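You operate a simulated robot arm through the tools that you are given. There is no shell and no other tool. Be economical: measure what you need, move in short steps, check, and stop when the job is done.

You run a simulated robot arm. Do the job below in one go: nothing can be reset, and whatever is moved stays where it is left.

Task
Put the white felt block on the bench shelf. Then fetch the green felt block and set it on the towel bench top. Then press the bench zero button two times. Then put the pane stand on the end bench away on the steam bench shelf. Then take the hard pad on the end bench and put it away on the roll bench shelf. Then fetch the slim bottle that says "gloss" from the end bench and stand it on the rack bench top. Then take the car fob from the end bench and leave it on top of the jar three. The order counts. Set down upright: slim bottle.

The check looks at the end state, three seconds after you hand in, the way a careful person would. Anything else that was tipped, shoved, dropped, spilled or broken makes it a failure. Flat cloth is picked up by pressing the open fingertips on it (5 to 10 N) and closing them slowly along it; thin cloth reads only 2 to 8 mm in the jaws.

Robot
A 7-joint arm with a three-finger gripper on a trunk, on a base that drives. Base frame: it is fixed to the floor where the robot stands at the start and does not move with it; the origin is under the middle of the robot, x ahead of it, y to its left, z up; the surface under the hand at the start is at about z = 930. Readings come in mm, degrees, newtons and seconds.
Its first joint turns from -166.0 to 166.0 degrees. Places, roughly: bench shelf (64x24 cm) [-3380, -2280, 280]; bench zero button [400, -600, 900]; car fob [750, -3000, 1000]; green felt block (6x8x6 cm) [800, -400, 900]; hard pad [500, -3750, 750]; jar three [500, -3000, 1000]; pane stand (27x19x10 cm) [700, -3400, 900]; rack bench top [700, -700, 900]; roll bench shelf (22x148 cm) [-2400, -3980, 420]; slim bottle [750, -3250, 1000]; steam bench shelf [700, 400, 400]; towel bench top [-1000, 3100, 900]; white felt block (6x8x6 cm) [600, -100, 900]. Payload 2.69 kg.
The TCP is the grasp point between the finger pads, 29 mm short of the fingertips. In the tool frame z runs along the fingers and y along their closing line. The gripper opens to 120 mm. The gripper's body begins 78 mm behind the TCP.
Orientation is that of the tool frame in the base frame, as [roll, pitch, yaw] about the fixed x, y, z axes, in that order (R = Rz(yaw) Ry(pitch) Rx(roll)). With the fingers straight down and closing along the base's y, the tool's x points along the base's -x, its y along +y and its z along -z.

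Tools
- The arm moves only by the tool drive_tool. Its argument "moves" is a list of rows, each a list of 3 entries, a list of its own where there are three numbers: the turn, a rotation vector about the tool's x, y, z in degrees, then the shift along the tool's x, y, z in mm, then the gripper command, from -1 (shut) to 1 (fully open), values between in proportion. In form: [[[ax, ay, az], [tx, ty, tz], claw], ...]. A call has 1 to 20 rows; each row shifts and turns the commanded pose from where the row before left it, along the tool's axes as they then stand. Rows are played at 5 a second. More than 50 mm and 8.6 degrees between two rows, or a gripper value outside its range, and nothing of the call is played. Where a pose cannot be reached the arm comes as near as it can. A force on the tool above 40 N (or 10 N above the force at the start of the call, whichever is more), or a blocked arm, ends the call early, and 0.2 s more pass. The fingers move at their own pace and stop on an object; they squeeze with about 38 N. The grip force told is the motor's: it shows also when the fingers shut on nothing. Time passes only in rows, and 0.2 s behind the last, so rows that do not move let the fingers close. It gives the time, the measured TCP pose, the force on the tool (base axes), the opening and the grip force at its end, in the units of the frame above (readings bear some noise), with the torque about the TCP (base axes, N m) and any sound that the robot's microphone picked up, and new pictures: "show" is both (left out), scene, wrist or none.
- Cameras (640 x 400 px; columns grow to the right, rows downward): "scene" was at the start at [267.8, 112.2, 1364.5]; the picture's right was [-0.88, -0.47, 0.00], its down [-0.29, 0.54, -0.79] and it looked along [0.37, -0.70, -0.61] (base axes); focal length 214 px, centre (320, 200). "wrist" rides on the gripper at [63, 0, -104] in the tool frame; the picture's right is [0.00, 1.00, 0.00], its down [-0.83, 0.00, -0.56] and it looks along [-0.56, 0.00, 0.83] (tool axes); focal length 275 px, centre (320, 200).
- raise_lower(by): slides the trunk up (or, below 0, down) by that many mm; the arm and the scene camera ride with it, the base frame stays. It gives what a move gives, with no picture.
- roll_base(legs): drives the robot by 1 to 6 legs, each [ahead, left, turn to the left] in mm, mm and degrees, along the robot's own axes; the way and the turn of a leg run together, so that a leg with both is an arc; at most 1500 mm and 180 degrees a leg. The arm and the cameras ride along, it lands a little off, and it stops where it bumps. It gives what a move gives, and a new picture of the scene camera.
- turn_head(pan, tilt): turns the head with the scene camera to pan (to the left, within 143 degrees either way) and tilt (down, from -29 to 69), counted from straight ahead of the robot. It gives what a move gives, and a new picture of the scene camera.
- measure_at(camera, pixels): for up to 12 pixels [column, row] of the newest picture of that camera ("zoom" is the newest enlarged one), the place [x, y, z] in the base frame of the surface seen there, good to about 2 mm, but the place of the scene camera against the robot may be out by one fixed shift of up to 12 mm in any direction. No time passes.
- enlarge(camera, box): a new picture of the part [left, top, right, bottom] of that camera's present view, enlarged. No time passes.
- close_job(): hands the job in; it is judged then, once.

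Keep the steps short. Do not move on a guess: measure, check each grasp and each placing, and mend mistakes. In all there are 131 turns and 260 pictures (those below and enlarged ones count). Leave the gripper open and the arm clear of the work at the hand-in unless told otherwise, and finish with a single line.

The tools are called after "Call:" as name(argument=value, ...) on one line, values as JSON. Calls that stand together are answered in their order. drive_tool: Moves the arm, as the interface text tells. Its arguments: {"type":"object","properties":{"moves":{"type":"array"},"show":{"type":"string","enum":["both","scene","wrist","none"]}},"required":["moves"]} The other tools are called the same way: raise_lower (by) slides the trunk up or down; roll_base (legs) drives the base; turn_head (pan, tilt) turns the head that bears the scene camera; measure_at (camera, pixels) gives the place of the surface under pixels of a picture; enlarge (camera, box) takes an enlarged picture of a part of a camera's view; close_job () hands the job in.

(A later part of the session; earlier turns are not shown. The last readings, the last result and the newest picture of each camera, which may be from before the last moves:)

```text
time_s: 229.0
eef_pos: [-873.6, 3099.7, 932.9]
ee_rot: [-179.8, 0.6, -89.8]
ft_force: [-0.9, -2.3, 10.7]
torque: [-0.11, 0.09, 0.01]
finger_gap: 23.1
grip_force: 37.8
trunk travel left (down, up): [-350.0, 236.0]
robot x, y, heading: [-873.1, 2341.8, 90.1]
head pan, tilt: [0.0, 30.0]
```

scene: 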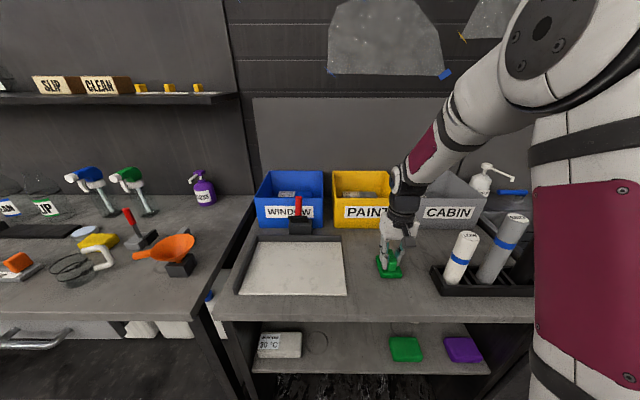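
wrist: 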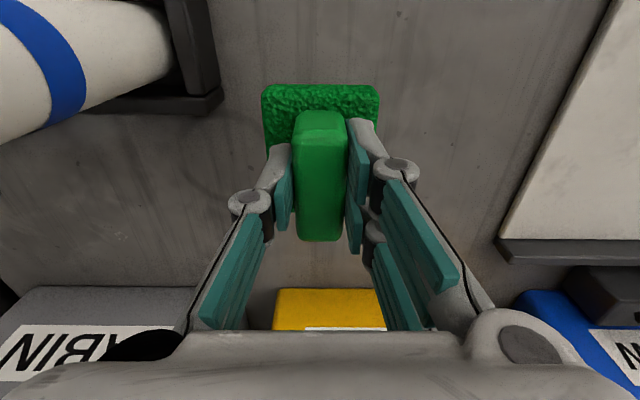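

Contact (10.7 N). Release and lift away.

Call:
drive_tool(moves=[[[0, 0, 0], [0, 0, -1], -0.3], [[0, 0, 0], [0, 0, 0], -0.1], [[0, 0, 0], [0, 0, 0], -0.1], [[0, 0, 0], [0, 0, -25], -0.1], [[0, 0, 0], [0, 0, -45], -0.1], [[0, 0, 0], [0, 0, -45], -0.1], [[0, 0, 0], [0, 0, -45], -0.1], [[0, 0, 0], [0, 0, -45], -0.1], [[0, 0, 0], [0, 0, -45], -0.1], [[0, 0, 0], [45, 0, 0], -0.1], [[0, 0, 0], [45, 0, 0], -0.1], [[0, 0, 0], [45, 0, 0], -0.1], [[0, 0, 0], [0, 0, 0], -0.1]])

```text
time_s: 231.8
eef_pos: [-873.4, 2965.3, 1177.0]
ee_rot: [-179.8, 0.5, -90.0]
ft_force: [-0.8, 0.2, -0.4]
torque: [-0.01, 0.02, 0.01]
finger_gap: 53.8
grip_force: 0.0
trunk travel left (down, up): [-350.0, 236.0]
robot x, y, heading: [-878.1, 2334.6, 90.5]
head pan, tilt: [0.0, 30.0]
```

scene: 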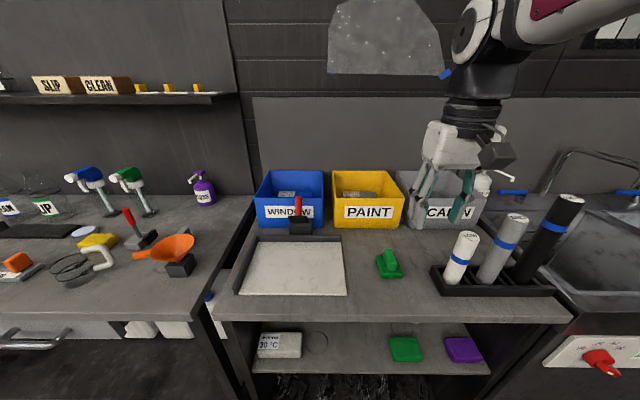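
wrist: 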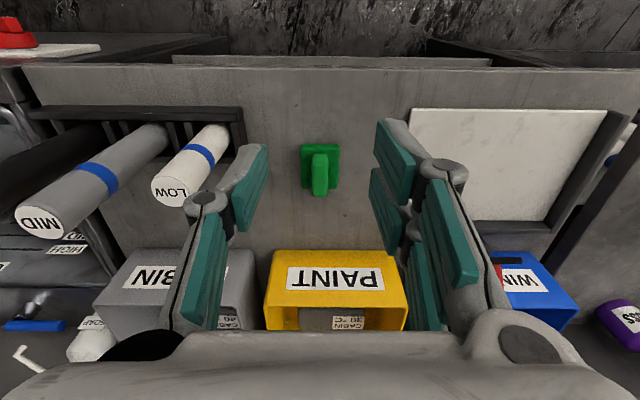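

Green block placed. Drive back by the same path, then turn right to face the first bench at the ZERO button.

Call:
roll_base(legs=[[-335, 0, -0.5], [-700, -310, 0], [-260, -260, 0], [-1500, 0, 0], [-50, -150, 0], [0, 0, -90]])

Call:
turn_head(pan=-10, tilt=50)

```text
time_s: 251.6
eef_pos: [470.2, -560.7, 1178.5]
ee_rot: [-179.9, 0.5, 175.9]
ft_force: [0.1, -0.1, 0.1]
torque: [-0.02, -0.03, -0.01]
finger_gap: 54.1
grip_force: 0.0
trunk travel left (down, up): [-350.0, 236.0]
robot x, y, heading: [-155.7, -505.2, -3.9]
head pan, tilt: [0.0, 30.0]
```

scene: 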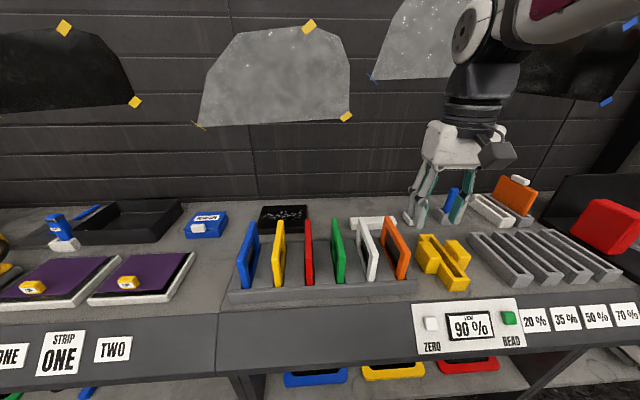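

```text
time_s: 252.4
eef_pos: [470.2, -560.1, 1177.0]
ee_rot: [-179.8, 0.6, 175.9]
ft_force: [0.8, 0.2, 0.8]
torque: [0.01, -0.01, 0.0]
finger_gap: 54.0
grip_force: 0.0
trunk travel left (down, up): [-350.0, 236.0]
robot x, y, heading: [-155.9, -509.2, -3.9]
head pan, tilt: [-10.0, 50.0]
```

scene: 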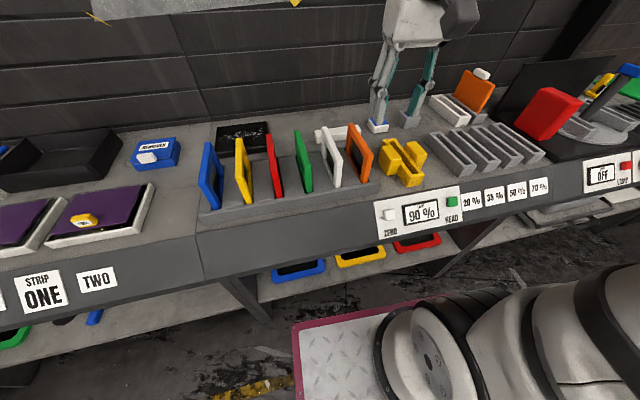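

The ZERO button is the white square at (390,213) on a tilted front panel. Measure button and panel slope.

Call:
enlarge(camera="scene", box=[360, 180, 480, 255])

Call:
measure_at(camera="zoom", pixels=[[158, 175], [158, 165], [158, 190], [145, 178], [172, 175], [110, 190], [210, 245], [130, 300], [115, 200], [300, 130], [310, 265], [160, 245]])

```text
5.33 times, centred on (420, 218) of scene
```

zoom: 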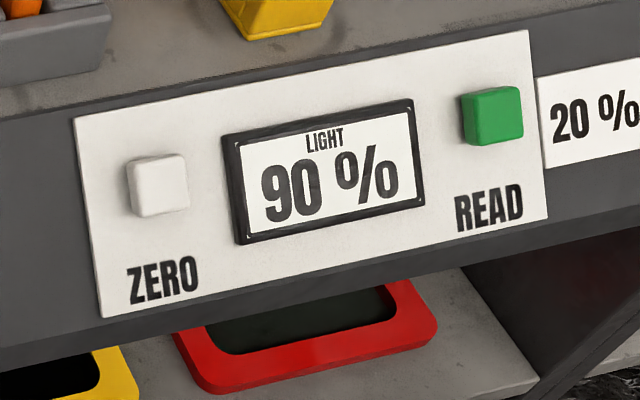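

```text
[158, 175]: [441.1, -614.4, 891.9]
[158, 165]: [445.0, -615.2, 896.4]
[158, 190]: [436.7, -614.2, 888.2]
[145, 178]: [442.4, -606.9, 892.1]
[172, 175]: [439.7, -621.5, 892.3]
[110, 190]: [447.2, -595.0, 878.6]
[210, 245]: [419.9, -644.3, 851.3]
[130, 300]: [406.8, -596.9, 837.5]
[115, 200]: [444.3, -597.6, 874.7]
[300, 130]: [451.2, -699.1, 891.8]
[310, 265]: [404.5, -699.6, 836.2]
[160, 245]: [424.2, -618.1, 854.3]
```

Panel is at 45°, button face centre ≈ (438,-614,890). I straighten up, back off 130 for room, close the fingers and tilt the tool 45° at height.

Call:
roll_base(legs=[[-130, 0, 3.9]])

Call:
drive_tool(moves=[[[0, 0, 0], [0, 0, 40], -1], [[0, -7.5, 0], [0, 0, 0], -1], [[0, -7.5, 0], [0, 0, 0], -1], [[0, -7.5, 0], [0, 0, 0], -1], [[0, -7.5, 0], [0, 0, 0], -1], [[0, -7.5, 0], [0, 0, 0], -1], [[0, -7.5, 0], [0, 0, 0], -1], [[0, 0, 0], [0, 0, 0], -1]])

```text
time_s: 253.7
eef_pos: [343.6, -514.1, 1177.3]
ee_rot: [-179.7, 0.6, 179.7]
ft_force: [-0.6, -0.2, 0.5]
torque: [0.02, 0.02, -0.02]
finger_gap: 53.9
grip_force: 0.0
trunk travel left (down, up): [-350.0, 236.0]
robot x, y, heading: [-284.0, -505.0, -0.2]
head pan, tilt: [-10.0, 50.0]
```

scene: 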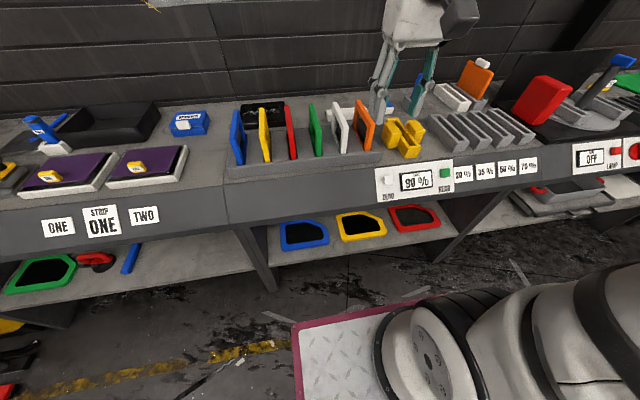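

```text
time_s: 255.5
eef_pos: [342.5, -514.6, 1138.2]
ee_rot: [-179.7, 45.6, 179.9]
ft_force: [0.1, -0.8, 0.2]
torque: [0.0, 0.0, 0.02]
finger_gap: 0.0
grip_force: 28.5
trunk travel left (down, up): [-350.0, 236.0]
robot x, y, heading: [-285.9, -506.6, -0.3]
head pan, tilt: [-10.0, 50.0]
```

scene: 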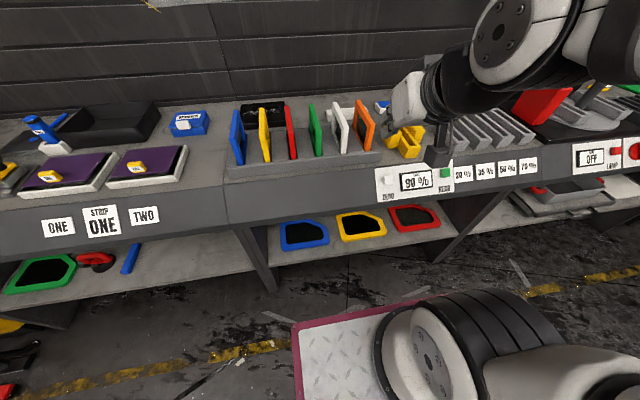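
wrist: 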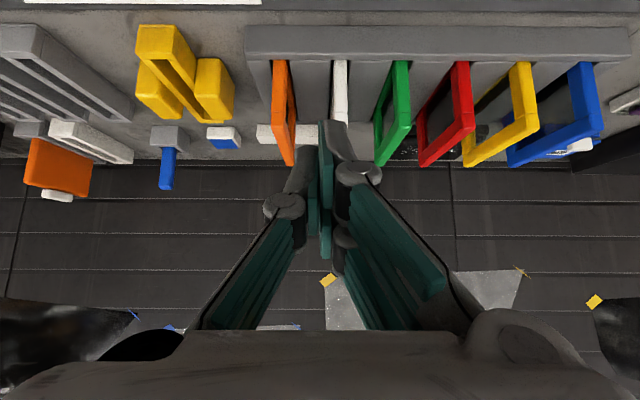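

Tilted 45°. Move to a pre-press point ~60 mm off the button along its axis.

Call:
drive_tool(moves=[[[0, 0, 0], [0, -40, 0], -1], [[0, 0, 0], [0, -40, 0], -1], [[0, 0, 0], [0, -19, 0], -1], [[0, 0, 0], [37, 0, 30], -1], [[0, 0, 0], [36, 0, 30], -1], [[0, 0, 0], [36, 0, 30], -1], [[0, 0, 0], [0, 0, 35], -1], [[0, 0, 0], [0, 0, 28], -1], [[0, 0, 0], [0, 0, 0], -1]])

```text
time_s: 257.5
eef_pos: [423.3, -651.9, 1000.0]
ee_rot: [-179.6, 45.7, 179.9]
ft_force: [-0.3, -0.2, 0.4]
torque: [-0.01, -0.02, -0.04]
finger_gap: 0.0
grip_force: 28.7
out of reach, approached as far as the arm can: row 4, 5, 6
trunk travel left (down, up): [-350.0, 236.0]
robot x, y, heading: [-287.4, -504.3, 0.0]
head pan, tilt: [-10.0, 50.0]
```

scene: 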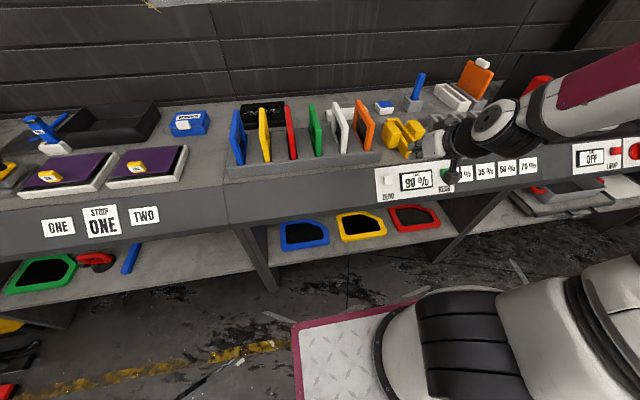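
wrist: 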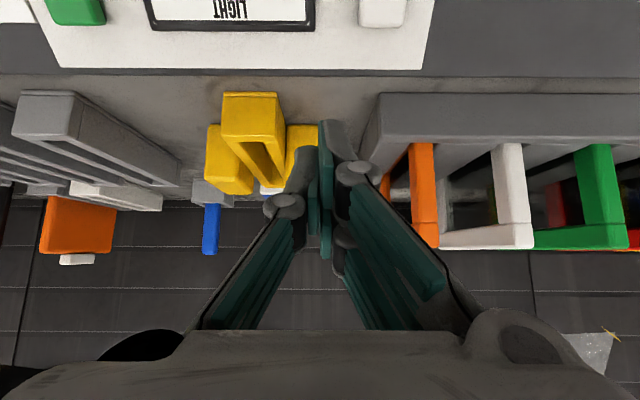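

Too close for the tilted reach. Lift the hand 140 mm, strafe the base left 300 (more diagonal distance), then retry.

Call:
drive_tool(moves=[[[0, 0, 0], [-30, 0, -30], -1], [[0, 0, 0], [-35, 0, -35], -1], [[0, 0, 0], [-35, 0, -35], -1], [[0, 0, 0], [0, 0, 0], -1]], show="none")

Call:
roll_base(legs=[[0, 300, 0]])

```text
time_s: 258.5
eef_pos: [423.6, -648.0, 1143.4]
ee_rot: [-179.9, 45.6, 179.8]
ft_force: [0.5, -0.4, 0.7]
torque: [0.01, -0.01, 0.03]
finger_gap: 0.1
grip_force: 28.3
trunk travel left (down, up): [-350.0, 236.0]
robot x, y, heading: [-283.6, -510.4, 0.0]
head pan, tilt: [-10.0, 50.0]
```

```text
time_s: 260.6
eef_pos: [424.9, -347.8, 1144.8]
ee_rot: [-179.8, 45.6, 179.9]
ft_force: [0.8, 1.0, 1.1]
torque: [0.02, -0.03, 0.0]
finger_gap: 0.0
grip_force: 28.6
trunk travel left (down, up): [-350.0, 236.0]
robot x, y, heading: [-285.4, -208.2, 0.1]
head pan, tilt: [-10.0, 50.0]
```

scene: 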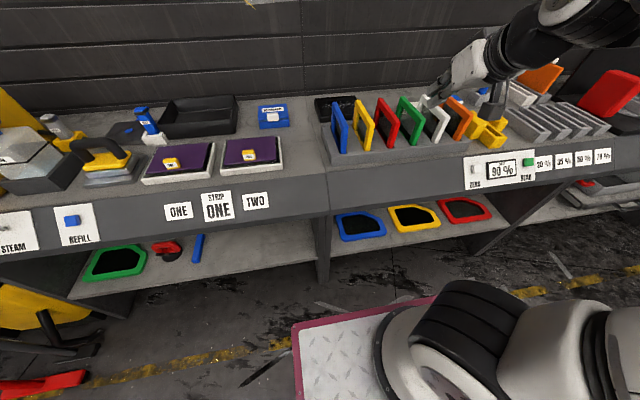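

Move right 266 at height, then down to the pre-press point.

Call:
drive_tool(moves=[[[0, 0, 0], [0, -45, 0], -1], [[0, 0, 0], [0, -45, 0], -1], [[0, 0, 0], [0, -45, 0], -1], [[0, 0, 0], [0, -45, 0], -1], [[0, 0, 0], [0, -45, 0], -1], [[0, 0, 0], [0, -41, 0], -1], [[0, 0, 0], [43, 0, 0], -1], [[0, 0, 0], [43, 0, 25], -1], [[0, 0, 0], [43, 0, 25], -1], [[0, 0, 0], [43, 0, 25], -1], [[0, 0, 0], [0, 0, 24], -1], [[0, 0, 0], [0, 0, 0], -1]])

```text
time_s: 263.2
eef_pos: [371.0, -613.3, 949.8]
ee_rot: [-179.7, 45.7, 179.9]
ft_force: [-0.2, 1.2, -0.1]
torque: [0.03, -0.01, 0.0]
finger_gap: 0.3
grip_force: 28.9
trunk travel left (down, up): [-350.0, 236.0]
robot x, y, heading: [-283.1, -204.1, 0.1]
head pan, tilt: [-10.0, 50.0]
```

scene: 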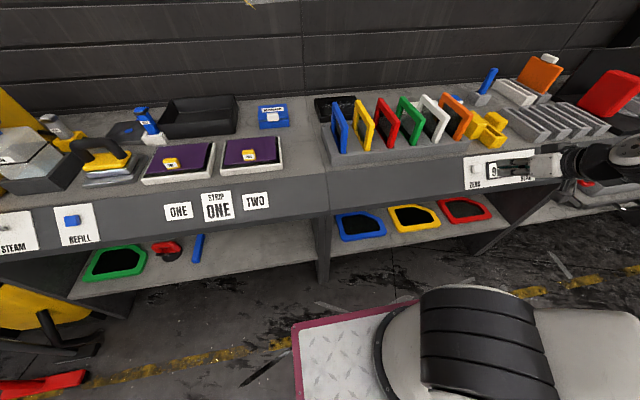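
wrist: 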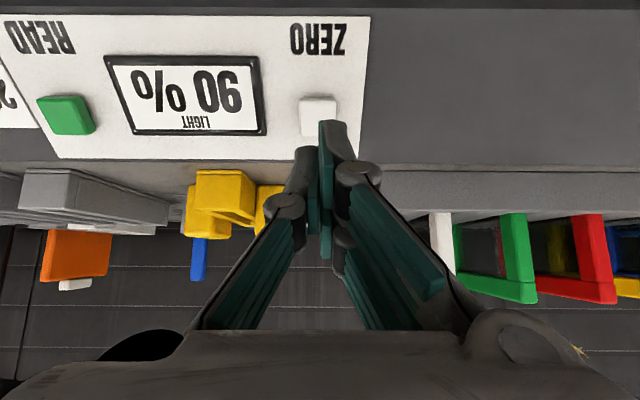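

Reached. Check the button's place with the wrist camera.

Call:
measure_at(camera="wrist", pixels=[[305, 103], [315, 110], [333, 103], [318, 103], [318, 118], [290, 120], [350, 60]])

```text
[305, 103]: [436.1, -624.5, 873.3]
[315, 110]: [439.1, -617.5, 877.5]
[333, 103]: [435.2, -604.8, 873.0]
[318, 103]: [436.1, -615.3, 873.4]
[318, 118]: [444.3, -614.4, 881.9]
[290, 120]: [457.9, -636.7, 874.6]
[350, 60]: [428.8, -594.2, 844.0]
```

Button centre ≈(442,-615,879); contact after ~71 mm along tool z. Advance 64, then small steps.

Call:
drive_tool(moves=[[[0, 0, 0], [0, -2, 30], -1], [[0, 0, 0], [0, 0, 24], -1], [[0, 0, 0], [0, 0, 10], -1], [[0, 0, 0], [0, 0, 3], -1], [[0, 0, 0], [0, 0, 2], -1], [[0, 0, 0], [0, 0, 0], -1]])

```text
time_s: 264.6
eef_pos: [423.1, -617.3, 903.9]
ee_rot: [-179.8, 45.6, 179.9]
ft_force: [-0.4, -0.3, 1.1]
torque: [-0.01, 0.02, 0.02]
finger_gap: 0.0
grip_force: 28.7
trunk travel left (down, up): [-350.0, 236.0]
robot x, y, heading: [-284.5, -203.7, -0.2]
head pan, tilt: [-10.0, 50.0]
```

scene: 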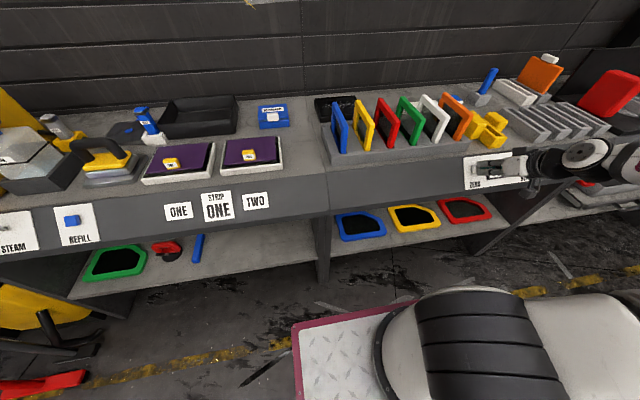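
wrist: 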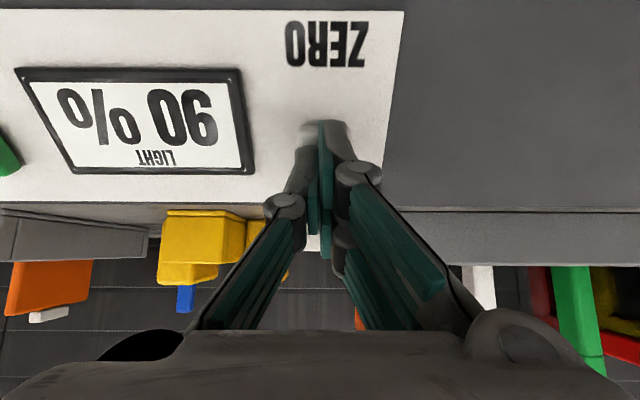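

Tips cover the button, no contact yet. Press on in 2 mm steps.

Call:
drive_tool(moves=[[[0, 0, 0], [0, 1, 2], -1], [[0, 0, 0], [0, 0, 2], -1], [[0, 0, 0], [0, 0, 2], -1], [[0, 0, 0], [0, 0, 0], -1]], show="none")

```text
time_s: 265.6
eef_pos: [424.6, -615.0, 899.5]
ee_rot: [-179.8, 45.6, 179.8]
ft_force: [-0.3, 0.2, -0.3]
torque: [-0.02, -0.01, 0.01]
finger_gap: 6.3
grip_force: 28.7
trunk travel left (down, up): [-350.0, 236.0]
robot x, y, heading: [-281.7, -203.5, -0.1]
head pan, tilt: [-10.0, 50.0]
```

Gap reads 6.3 oddly; look closely.

Call:
enlarge(camera="wrist", box=[240, 60, 420, 172])

Call:
enlarge(camera="scene", box=[440, 130, 600, 230])

```text
3.56 times, centred on (330, 116) of wrist
```

zoom: 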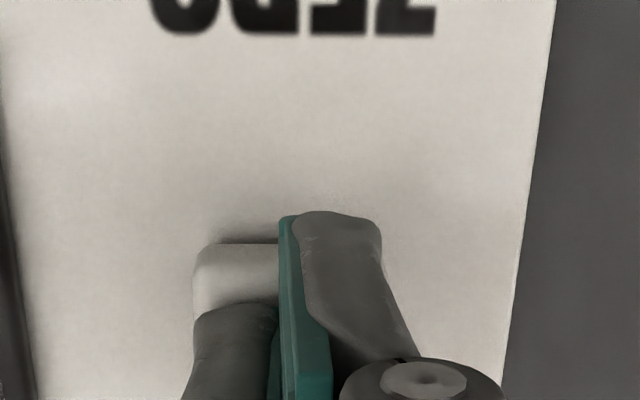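

```text
4.00 times, centred on (520, 180) of scene
```

zoom: 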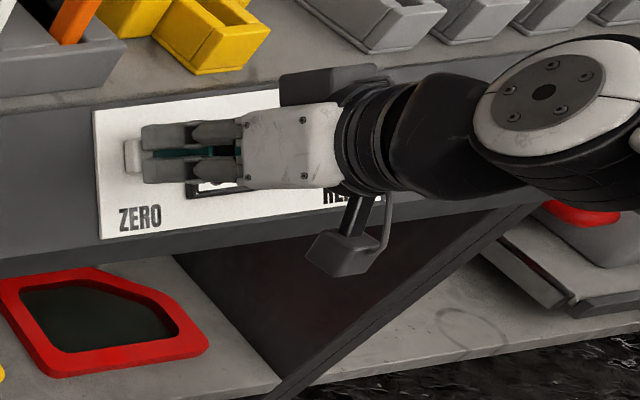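

Tips are over the button. Continue pressing in 2 mm steps.

Call:
drive_tool(moves=[[[0, 0, 0], [0, 0, 2], -1], [[0, 0, 0], [0, 0, 2], -1], [[0, 0, 0], [0, 0, 2], -1], [[0, 0, 0], [0, 0, 0], -1]], show="none")

```text
time_s: 266.6
eef_pos: [430.4, -615.8, 895.9]
ee_rot: [-179.8, 45.5, 179.7]
ft_force: [-12.0, 0.6, 5.8]
torque: [0.03, 0.11, 0.05]
finger_gap: 6.1
grip_force: 28.1
trunk travel left (down, up): [-350.0, 236.0]
robot x, y, heading: [-284.8, -203.9, -0.1]
head pan, tilt: [-10.0, 50.0]
heard: click
```

A click was heard (13 N): first press. Back off 12 mm and look.

Call:
drive_tool(moves=[[[0, 0, 0], [0, 0, -6], -1], [[0, 0, 0], [0, 0, -10], -1], [[0, 0, 0], [0, 0, 0], -1], [[0, 0, 0], [0, 0, 0], -1]])

```text
time_s: 267.6
eef_pos: [420.2, -616.4, 909.5]
ee_rot: [-179.8, 45.5, 179.9]
ft_force: [-0.1, 0.5, 0.2]
torque: [-0.04, -0.03, -0.01]
finger_gap: 0.0
grip_force: 28.6
trunk travel left (down, up): [-350.0, 236.0]
robot x, y, heading: [-284.4, -204.3, -0.3]
head pan, tilt: [-10.0, 50.0]
```

scene: 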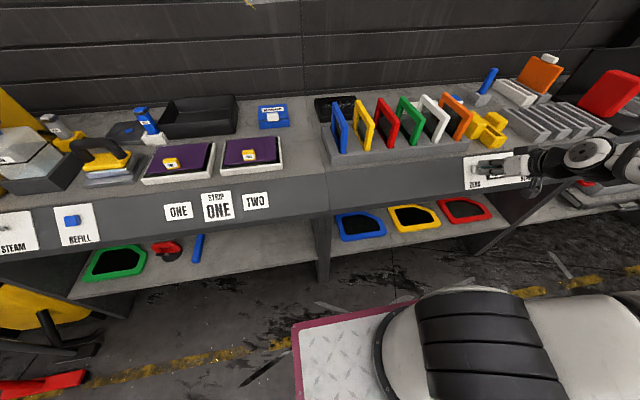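
wrist: 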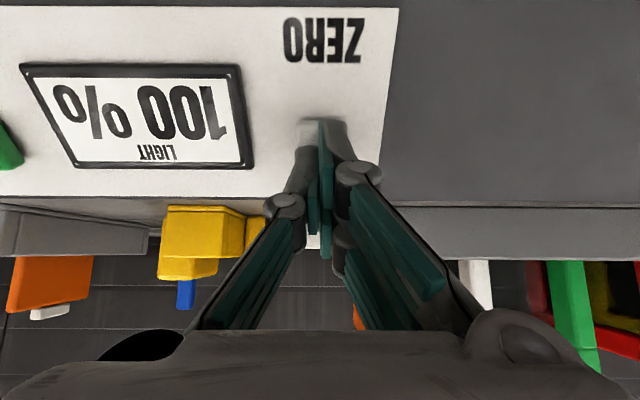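

Display went from 90% to 100%: the press registered. Now the second press: same 16 mm advance.

Call:
drive_tool(moves=[[[0, 0, 0], [0, 0, 8], -1], [[0, 0, 0], [0, 0, 4], -1], [[0, 0, 0], [0, 0, 2], -1], [[0, 0, 0], [0, 0, 2], -1], [[0, 0, 0], [0, 0, 0], -1]], show="none")

```text
time_s: 268.8
eef_pos: [431.8, -615.5, 896.0]
ee_rot: [-179.7, 45.7, 179.9]
ft_force: [-7.3, 1.1, 12.4]
torque: [0.06, -0.03, 0.01]
finger_gap: 5.8
grip_force: 28.2
trunk travel left (down, up): [-350.0, 236.0]
robot x, y, heading: [-281.6, -206.4, -0.3]
head pan, tilt: [-10.0, 50.0]
heard: click
```

Second click. Retreat along the tool axis, lift, and level the tool.

Call:
drive_tool(moves=[[[0, 0, 0], [0, 0, -10], -1], [[0, 0, 0], [0, 0, -40], -1], [[0, 0, 0], [-20, 0, -40], -1], [[0, 0, 0], [-35, 0, -35], -1], [[0, 0, 0], [-35, 0, -35], -1], [[0, 0, 0], [-35, 0, -35], -1], [[0, 7.5, 0], [0, 0, 0], 0], [[0, 7.5, 0], [0, 0, 0], 0], [[0, 7.5, 0], [0, 0, 0], 0], [[0, 7.5, 0], [0, 0, 0], 0], [[0, 7.5, 0], [0, 0, 0], 0], [[0, 8, 0], [0, 0, 0], 0], [[0, 0, 0], [0, 45, 0], 0], [[0, 0, 0], [0, 45, 0], 0], [[0, 0, 0], [0, 45, 0], 0], [[0, 0, 0], [0, 45, 0], 0], [[0, 0, 0], [0, 45, 0], 0], [[0, 0, 0], [0, 45, 0], 0], [[0, 0, 0], [0, 45, 0], 0], [[0, 0, 0], [0, 0, 0], 0]], show="scene")

```text
time_s: 273.0
eef_pos: [382.0, -299.3, 1120.8]
ee_rot: [-179.8, 0.1, 179.7]
ft_force: [-0.1, 0.0, -0.6]
torque: [-0.01, -0.02, 0.02]
finger_gap: 60.0
grip_force: 0.1
trunk travel left (down, up): [-350.0, 236.0]
robot x, y, heading: [-282.0, -205.2, -0.0]
head pan, tilt: [-10.0, 50.0]
```

scene: 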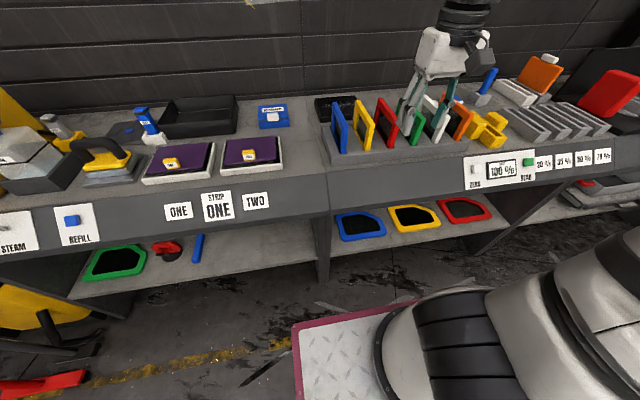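

100% is steady. While here I measure the steam bench's lower shelf (left, with the green frame).

Call:
measure_at(camera="scene", pixels=[[115, 295], [250, 285], [300, 280], [230, 265], [250, 250], [115, 262], [197, 247], [165, 250], [85, 297], [310, 250], [270, 230], [250, 205]])

Call:
turn_head(pan=15, tilt=45)

```text
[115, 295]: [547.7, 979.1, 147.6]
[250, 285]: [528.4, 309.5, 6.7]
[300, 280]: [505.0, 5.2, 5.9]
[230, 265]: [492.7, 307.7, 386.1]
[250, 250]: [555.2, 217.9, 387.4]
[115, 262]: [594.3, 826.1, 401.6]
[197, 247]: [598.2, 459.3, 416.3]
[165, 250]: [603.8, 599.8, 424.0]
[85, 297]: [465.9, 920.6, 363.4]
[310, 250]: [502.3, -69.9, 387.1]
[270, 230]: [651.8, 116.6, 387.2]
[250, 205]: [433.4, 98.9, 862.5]
```

```text
time_s: 273.9
eef_pos: [382.0, -301.3, 1122.1]
ee_rot: [-179.8, 0.0, 179.7]
ft_force: [-1.2, 0.0, 0.1]
torque: [-0.02, 0.03, -0.03]
finger_gap: 59.9
grip_force: 0.0
trunk travel left (down, up): [-350.0, 236.0]
robot x, y, heading: [-288.4, -204.4, 0.0]
head pan, tilt: [15.0, 45.0]
```

scene: 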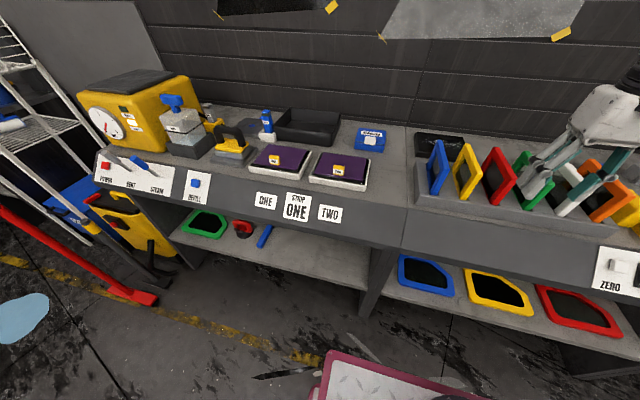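

The shelf is z≈387, free from y≈0 to 400. Now go to the end bench: lift a bit, centre in the aisle, turn to heading -90, drive to y≈-3200, then face +x.

Call:
drive_tool(moves=[[[0, 0, 0], [20, 30, -40], 0], [[0, 0, 0], [20, 40, -40], 0], [[0, 0, 0], [0, 0, 0], 0]], show="none")

Call:
roll_base(legs=[[135, 0, 0], [0, 0, -90], [1450, 0, 0], [1450, 0, 0], [0, 0, 90]])

Call:
turn_head(pan=-5, tilt=40)

```text
refused: row 1 steps farther than a row can; nothing moved
```

```text
time_s: 296.8
eef_pos: [331.8, -3234.3, 1121.4]
ee_rot: [-179.7, 0.1, 178.8]
ft_force: [0.1, -0.3, -1.2]
torque: [0.01, -0.01, 0.03]
finger_gap: 59.6
grip_force: 0.1
trunk travel left (down, up): [-350.0, 236.0]
robot x, y, heading: [-332.1, -3130.0, -1.1]
head pan, tilt: [15.0, 45.0]
```

scene: 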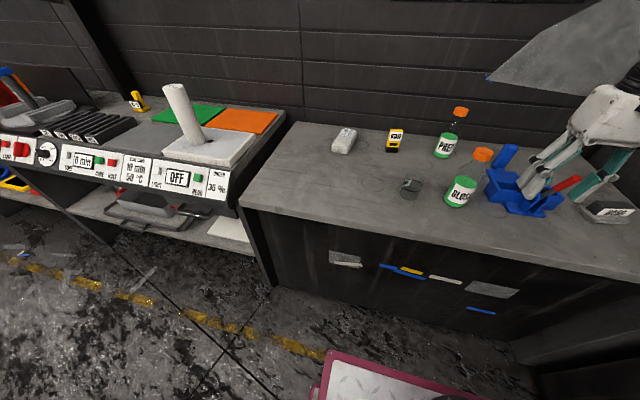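

```text
time_s: 297.6
eef_pos: [331.5, -3235.6, 1123.0]
ee_rot: [-179.7, 0.1, 178.7]
ft_force: [0.1, -0.1, -1.1]
torque: [-0.01, 0.01, 0.0]
finger_gap: 60.0
grip_force: 0.1
trunk travel left (down, up): [-350.0, 236.0]
robot x, y, heading: [-333.2, -3128.0, -1.2]
head pan, tilt: [-5.0, 40.0]
```

scene: 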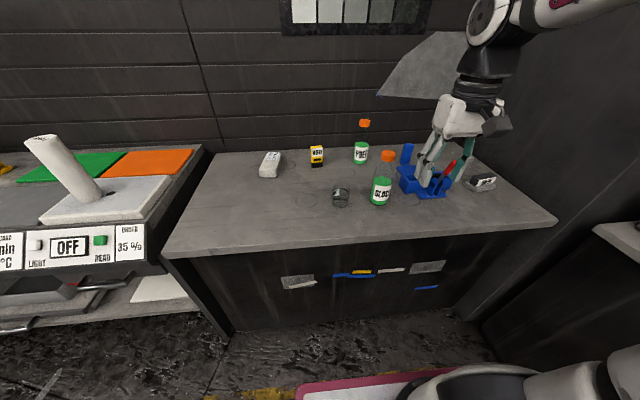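

I zoom into the end bench and measure the items.

Call:
enlarge(camera="scene", box=[240, 110, 520, 285])

Call:
measure_at(camera="scene", pixels=[[270, 160], [317, 150], [341, 186], [341, 200], [382, 157], [382, 190], [363, 150], [407, 155], [430, 185], [480, 180], [300, 215], [450, 165]])

```text
2.29 times, centred on (380, 198) of scene
```

zoom: 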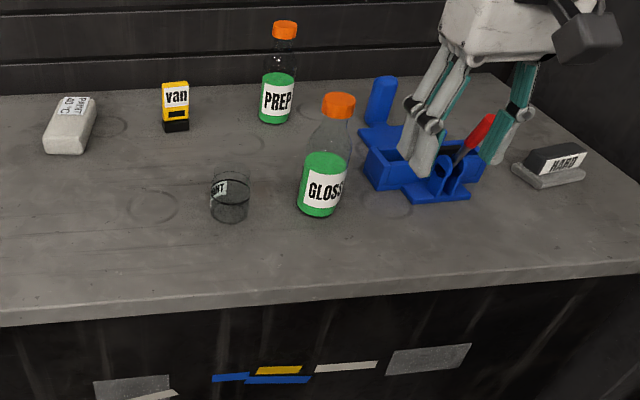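

```text
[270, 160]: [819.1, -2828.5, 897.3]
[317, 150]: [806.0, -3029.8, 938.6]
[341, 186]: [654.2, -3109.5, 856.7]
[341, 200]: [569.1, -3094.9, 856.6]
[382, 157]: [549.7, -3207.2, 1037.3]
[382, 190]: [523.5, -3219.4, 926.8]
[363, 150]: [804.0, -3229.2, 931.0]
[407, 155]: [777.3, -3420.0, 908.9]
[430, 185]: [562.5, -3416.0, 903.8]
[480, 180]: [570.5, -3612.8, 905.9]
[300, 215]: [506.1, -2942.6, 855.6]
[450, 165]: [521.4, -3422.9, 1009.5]
```

Zoom tighter to read labels on bottles, fob and jar.

Call:
enlarge(camera="scene", box=[300, 110, 412, 180])

Call:
enlarge(camera="scene", box=[320, 165, 416, 225])

Call:
enlarge(camera="scene", box=[392, 135, 504, 205])

```text
5.71 times, centred on (356, 145) of scene
```

zoom: 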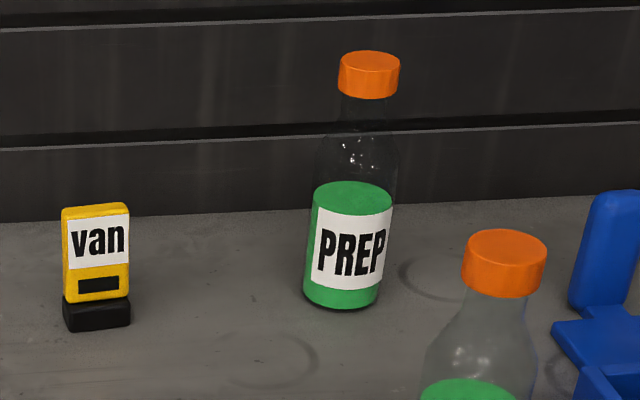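

```text
6.67 times, centred on (368, 195) of scene
```

zoom: 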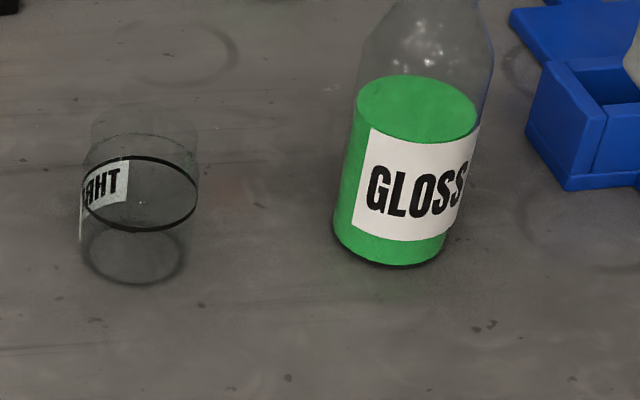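

```text
5.71 times, centred on (448, 170) of scene
```

zoom: 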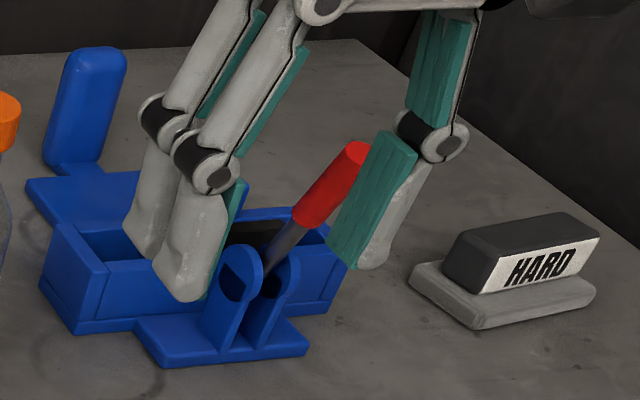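

Labels: GLOSS bottle in front at (523,-3219), PREP behind; fob is the yellow one; blue stand holds a red-handled tool; pad says HARD. I raise the hand and go to the stand for a top view.

Call:
drive_tool(moves=[[[0, 0, 0], [0, 0, -40], 0], [[0, 0, 0], [0, 0, -40], 1], [[0, 0, 0], [0, 0, 0], 1]], show="none")

Call:
roll_base(legs=[[0, -270, 1.2], [170, 0, 0]])

Call:
drive_tool(moves=[[[0, 0, 0], [0, 45, 0], 1], [[0, 0, 0], [0, 45, 0], 1], [[0, 0, 0], [0, 0, 0], 1]])

```text
time_s: 298.4
eef_pos: [329.9, -3233.8, 1202.4]
ee_rot: [-179.8, 0.2, 178.6]
ft_force: [-0.1, -0.7, -0.4]
torque: [0.01, -0.01, 0.0]
finger_gap: 120.0
grip_force: 0.1
trunk travel left (down, up): [-350.0, 236.0]
robot x, y, heading: [-329.7, -3125.1, -1.0]
head pan, tilt: [-5.0, 40.0]
```

```text
time_s: 301.4
eef_pos: [494.3, -3496.3, 1202.5]
ee_rot: [-179.7, 0.1, 179.7]
ft_force: [0.1, -0.6, 0.2]
torque: [0.01, -0.02, 0.02]
finger_gap: 119.8
grip_force: 0.0
trunk travel left (down, up): [-350.0, 236.0]
robot x, y, heading: [-166.9, -3403.4, -0.1]
head pan, tilt: [-5.0, 40.0]
```

scene: 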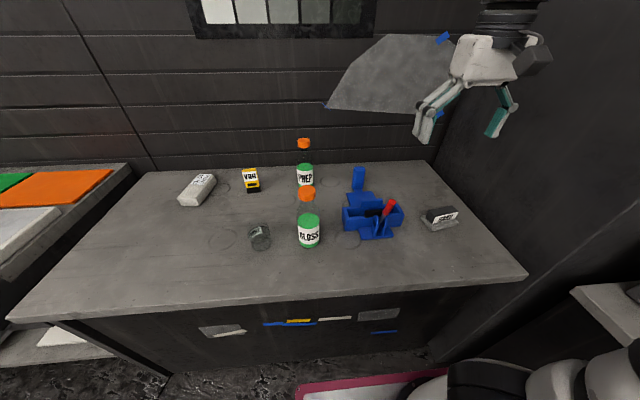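

```text
time_s: 302.2
eef_pos: [492.8, -3409.4, 1201.9]
ee_rot: [-179.8, 0.0, 179.8]
ft_force: [-0.6, -0.2, 0.0]
torque: [0.02, 0.0, 0.0]
finger_gap: 120.0
grip_force: 0.0
trunk travel left (down, up): [-350.0, 236.0]
robot x, y, heading: [-165.1, -3403.5, 0.1]
head pan, tilt: [-5.0, 40.0]
```

scene: 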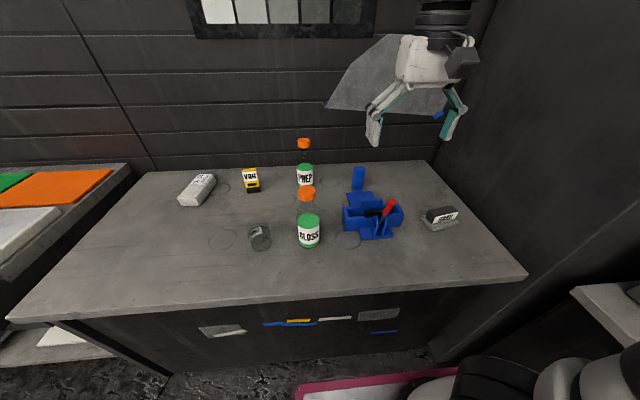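
wrist: 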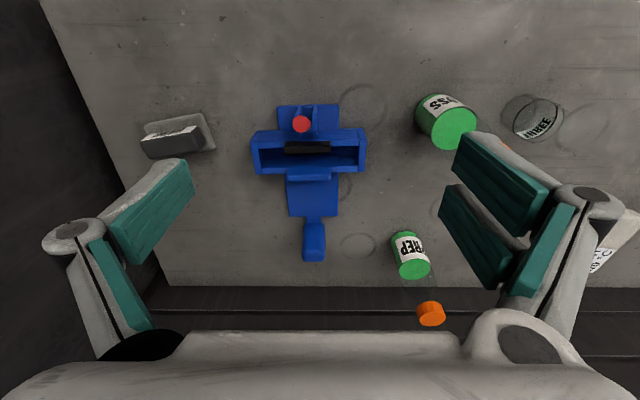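

The jar says THREE - good. Top view of the stand: box, red-handled tool leaning in front, grip post at the far end (314,240). Measure.

Call:
enlarge(camera="wrist", box=[220, 80, 400, 280])

Call:
measure_at(camera="wrist", pixels=[[314, 232], [314, 255], [306, 230], [323, 230], [255, 150], [363, 150], [285, 108], [338, 108], [303, 123], [315, 200], [310, 160], [310, 165]])

```text
2.00 times, centred on (310, 180) of wrist
```

zoom: 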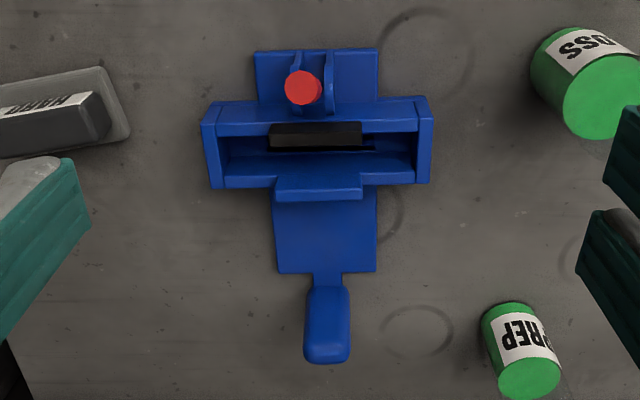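

```text
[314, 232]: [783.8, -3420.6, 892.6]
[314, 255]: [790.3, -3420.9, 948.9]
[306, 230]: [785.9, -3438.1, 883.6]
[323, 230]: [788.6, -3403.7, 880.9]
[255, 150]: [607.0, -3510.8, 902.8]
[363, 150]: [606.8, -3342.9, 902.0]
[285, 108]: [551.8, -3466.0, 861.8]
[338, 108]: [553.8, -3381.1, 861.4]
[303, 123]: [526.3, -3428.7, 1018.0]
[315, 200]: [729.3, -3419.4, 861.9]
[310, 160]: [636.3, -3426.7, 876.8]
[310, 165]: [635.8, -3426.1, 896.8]
```

The grip post is far off-centre (heavy tool at the other end). The rear wall of the box near the middle may be a better, balanced grip. Measure more finely.

Call:
measure_at(camera="zoom", pixels=[[315, 135], [315, 150], [315, 165], [318, 180], [318, 195], [318, 204], [240, 170], [240, 180], [240, 186], [400, 165], [330, 275], [327, 345]])

Call:
measure_at(camera="zoom", pixels=[[240, 105], [240, 115], [240, 125], [315, 105], [315, 118], [215, 150], [424, 150], [330, 300], [310, 330], [347, 330], [303, 72], [327, 357]])

```text
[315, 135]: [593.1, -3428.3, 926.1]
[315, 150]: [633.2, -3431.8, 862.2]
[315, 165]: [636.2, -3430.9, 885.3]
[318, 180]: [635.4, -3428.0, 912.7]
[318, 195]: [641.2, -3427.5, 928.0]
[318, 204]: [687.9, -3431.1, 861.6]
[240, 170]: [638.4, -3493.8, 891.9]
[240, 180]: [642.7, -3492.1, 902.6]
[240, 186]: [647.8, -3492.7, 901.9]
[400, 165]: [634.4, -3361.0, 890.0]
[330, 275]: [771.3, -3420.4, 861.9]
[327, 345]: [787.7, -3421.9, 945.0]
```

```text
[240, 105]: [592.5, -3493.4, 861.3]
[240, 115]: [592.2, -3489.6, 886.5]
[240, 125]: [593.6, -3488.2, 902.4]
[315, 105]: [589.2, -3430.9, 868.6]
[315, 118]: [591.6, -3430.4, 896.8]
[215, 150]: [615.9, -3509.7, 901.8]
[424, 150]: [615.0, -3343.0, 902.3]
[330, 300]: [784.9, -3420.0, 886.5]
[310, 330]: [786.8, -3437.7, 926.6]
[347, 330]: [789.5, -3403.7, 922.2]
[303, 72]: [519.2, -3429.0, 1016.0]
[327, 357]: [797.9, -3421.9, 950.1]
```

Plan: grip the raised middle of the box's rear wall (x≈642, z up to 930; balanced, 27 mm free inside), fingers closing along x. For the low shelf I want the hand tilted ~45° along the wall. I test this wrist orientation here at height: turn -90° about tool z first.

Call:
drive_tool(moves=[[[0, 0, -8.5], [0, 0, 0], 0], [[0, 0, -8.5], [0, 0, 0], 0], [[0, 0, -8.5], [0, 0, 0], 0], [[0, 0, -8.5], [0, 0, 0], 0], [[0, 0, -8.5], [0, 0, 0], 0], [[0, 0, -8.5], [0, 0, 0], 0], [[0, 0, -8.5], [0, 0, 0], 0], [[0, 0, -8.5], [0, 0, 0], 0], [[0, 0, -8.5], [0, 0, 0], 0], [[0, 0, -8.5], [0, 0, 0], 0], [[0, 0, -5], [0, 0, 0], 0], [[0, 0, 0], [0, 0, 0], 0]], show="wrist")

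```text
time_s: 304.8
eef_pos: [494.1, -3406.3, 1202.3]
ee_rot: [-179.8, -0.1, -90.2]
ft_force: [0.3, -0.5, -0.2]
torque: [0.0, 0.01, -0.01]
finger_gap: 60.1
grip_force: 0.0
trunk travel left (down, up): [-350.0, 236.0]
robot x, y, heading: [-167.0, -3405.0, -0.1]
head pan, tilt: [-5.0, 40.0]
```

wrist: 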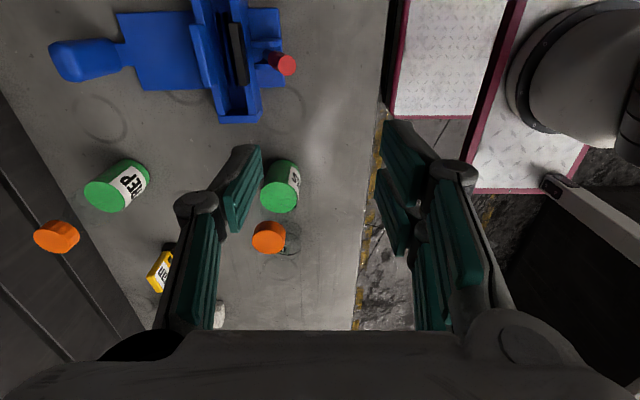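

That works. Now shift to (642,-3560,~1150) and tilt 45° (toward +y).

Call:
drive_tool(moves=[[[0, 0, 0], [0, -45, 0], 0], [[0, 0, 0], [0, -45, 0], 0], [[0, 0, 0], [0, -45, 0], 0], [[0, 0, 0], [0, -13, 0], 0], [[0, 0, 0], [45, 0, 0], 0], [[0, 0, 0], [45, 0, 0], 0], [[0, 0, 0], [45, 0, 0], 0], [[0, 0, 0], [19, 0, 40], 0], [[0, -7.5, 0], [0, 0, 0], 0], [[0, -7.5, 0], [0, 0, 0], 0], [[0, -7.5, 0], [0, 0, 0], 0], [[0, -7.5, 0], [0, 0, 0], 0], [[0, -7.5, 0], [0, 0, 0], 0], [[0, -7.5, 0], [0, 0, 0], 0], [[0, 0, 0], [0, 0, 0], 0]])

```text
time_s: 308.0
eef_pos: [642.2, -3560.9, 1162.0]
ee_rot: [-180.0, 44.9, -90.2]
ft_force: [0.6, -0.4, -0.5]
torque: [0.0, -0.02, -0.01]
finger_gap: 59.7
grip_force: 0.1
trunk travel left (down, up): [-350.0, 236.0]
robot x, y, heading: [-168.4, -3398.2, -0.1]
head pan, tilt: [-5.0, 40.0]
```

scene: 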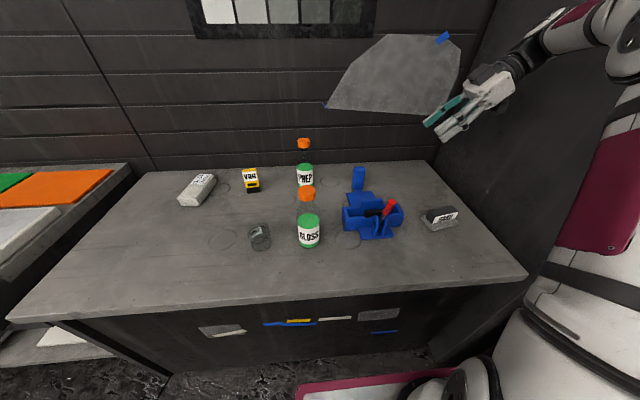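
wrist: 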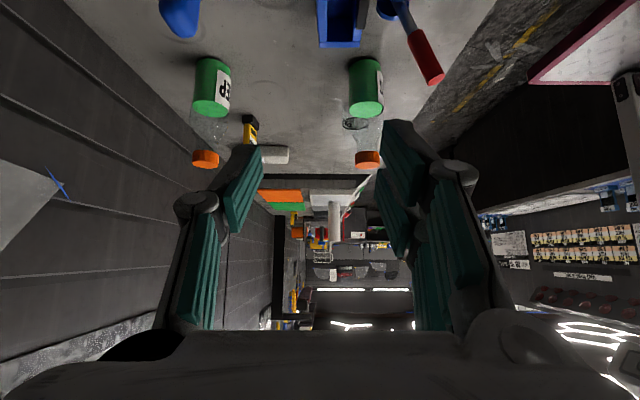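

Reachable. Approach to ~120 mm short of the grip along the tool axis, with opening 36 mm.

Call:
drive_tool(moves=[[[0, 0, 0], [20, 0, 35], -0.4], [[0, 0, 0], [20, 0, 40], -0.4], [[0, 0, 0], [20, 0, 40], -0.4], [[0, 0, 0], [22, 0, 36], -0.4], [[0, 0, 0], [0, 0, 0], -0.4]])

```text
time_s: 309.2
eef_pos: [640.9, -3510.8, 994.0]
ee_rot: [-179.7, 44.9, -90.1]
ft_force: [-0.5, 0.6, 0.1]
torque: [0.01, 0.0, -0.03]
finger_gap: 36.1
grip_force: 0.0
trunk travel left (down, up): [-350.0, 236.0]
robot x, y, heading: [-170.6, -3403.2, -0.2]
head pan, tilt: [-5.0, 40.0]
```

scene: 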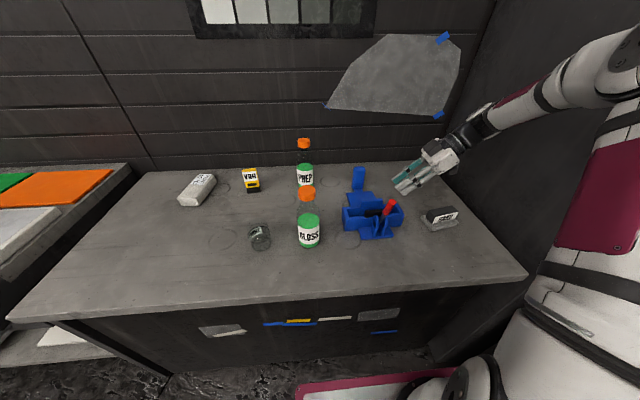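
wrist: 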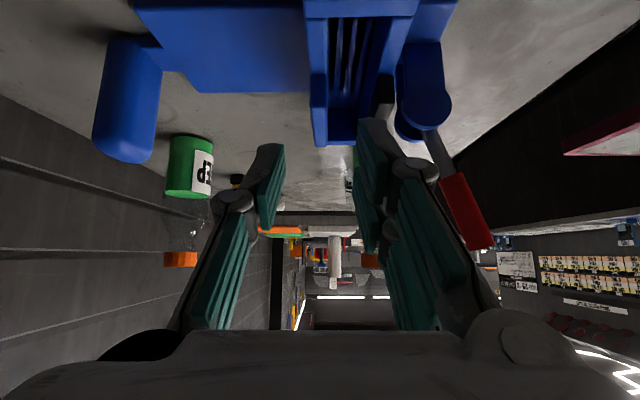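

Zoom on where the fingers will enter; I see ribs inside the box.

Call:
enlarge(camera="wrist", box=[260, 0, 500, 150])

Call:
measure_at(camera="zoom", pixels=[[150, 60], [150, 200], [150, 340], [200, 120], [230, 150], [255, 150], [285, 150], [305, 200], [330, 260], [215, 200], [245, 200], [270, 200]])

```text
2.67 times, centred on (380, 75) of wrist
```

zoom: 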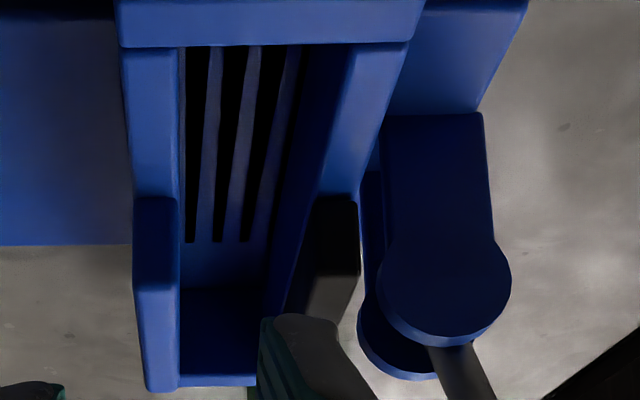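

```text
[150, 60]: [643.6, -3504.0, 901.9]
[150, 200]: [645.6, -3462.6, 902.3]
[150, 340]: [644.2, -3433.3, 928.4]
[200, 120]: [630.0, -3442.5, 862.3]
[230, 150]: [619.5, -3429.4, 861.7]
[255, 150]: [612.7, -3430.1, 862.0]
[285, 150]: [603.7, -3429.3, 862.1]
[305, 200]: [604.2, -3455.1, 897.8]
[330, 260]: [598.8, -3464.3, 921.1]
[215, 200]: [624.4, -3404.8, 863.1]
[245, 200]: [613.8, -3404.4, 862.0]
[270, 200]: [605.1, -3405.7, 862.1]
```

Only floor grooves; the space x 605–635 inside is free. Advance 117 mm along the tool axis.

Call:
drive_tool(moves=[[[0, 0, 0], [0, -2, 35], -0.4], [[0, 0, 0], [0, 0, 35], -0.4], [[0, 0, 0], [0, 0, 20], -0.4], [[0, 0, 0], [0, 0, 14], -0.4], [[0, 0, 0], [0, 0, 12], -0.4], [[0, 0, 0], [0, 0, 0], -0.4]])

```text
time_s: 310.6
eef_pos: [644.7, -3431.7, 913.2]
ee_rot: [-179.9, 44.9, -90.2]
ft_force: [-0.7, 0.6, 0.4]
torque: [-0.02, 0.04, 0.0]
finger_gap: 36.0
grip_force: 0.1
trunk travel left (down, up): [-350.0, 236.0]
robot x, y, heading: [-167.6, -3403.9, -0.1]
head pan, tilt: [-5.0, 40.0]
```

scene: 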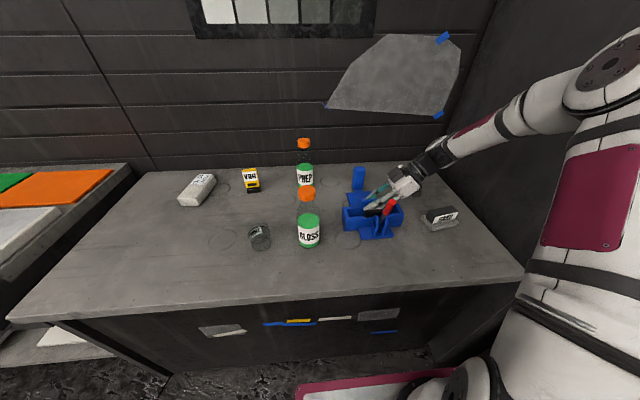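
wrist: 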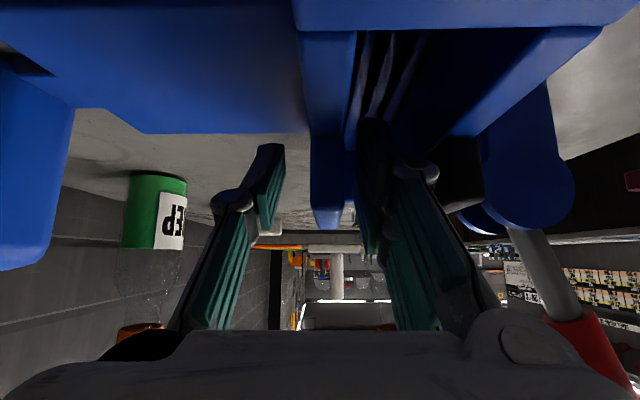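

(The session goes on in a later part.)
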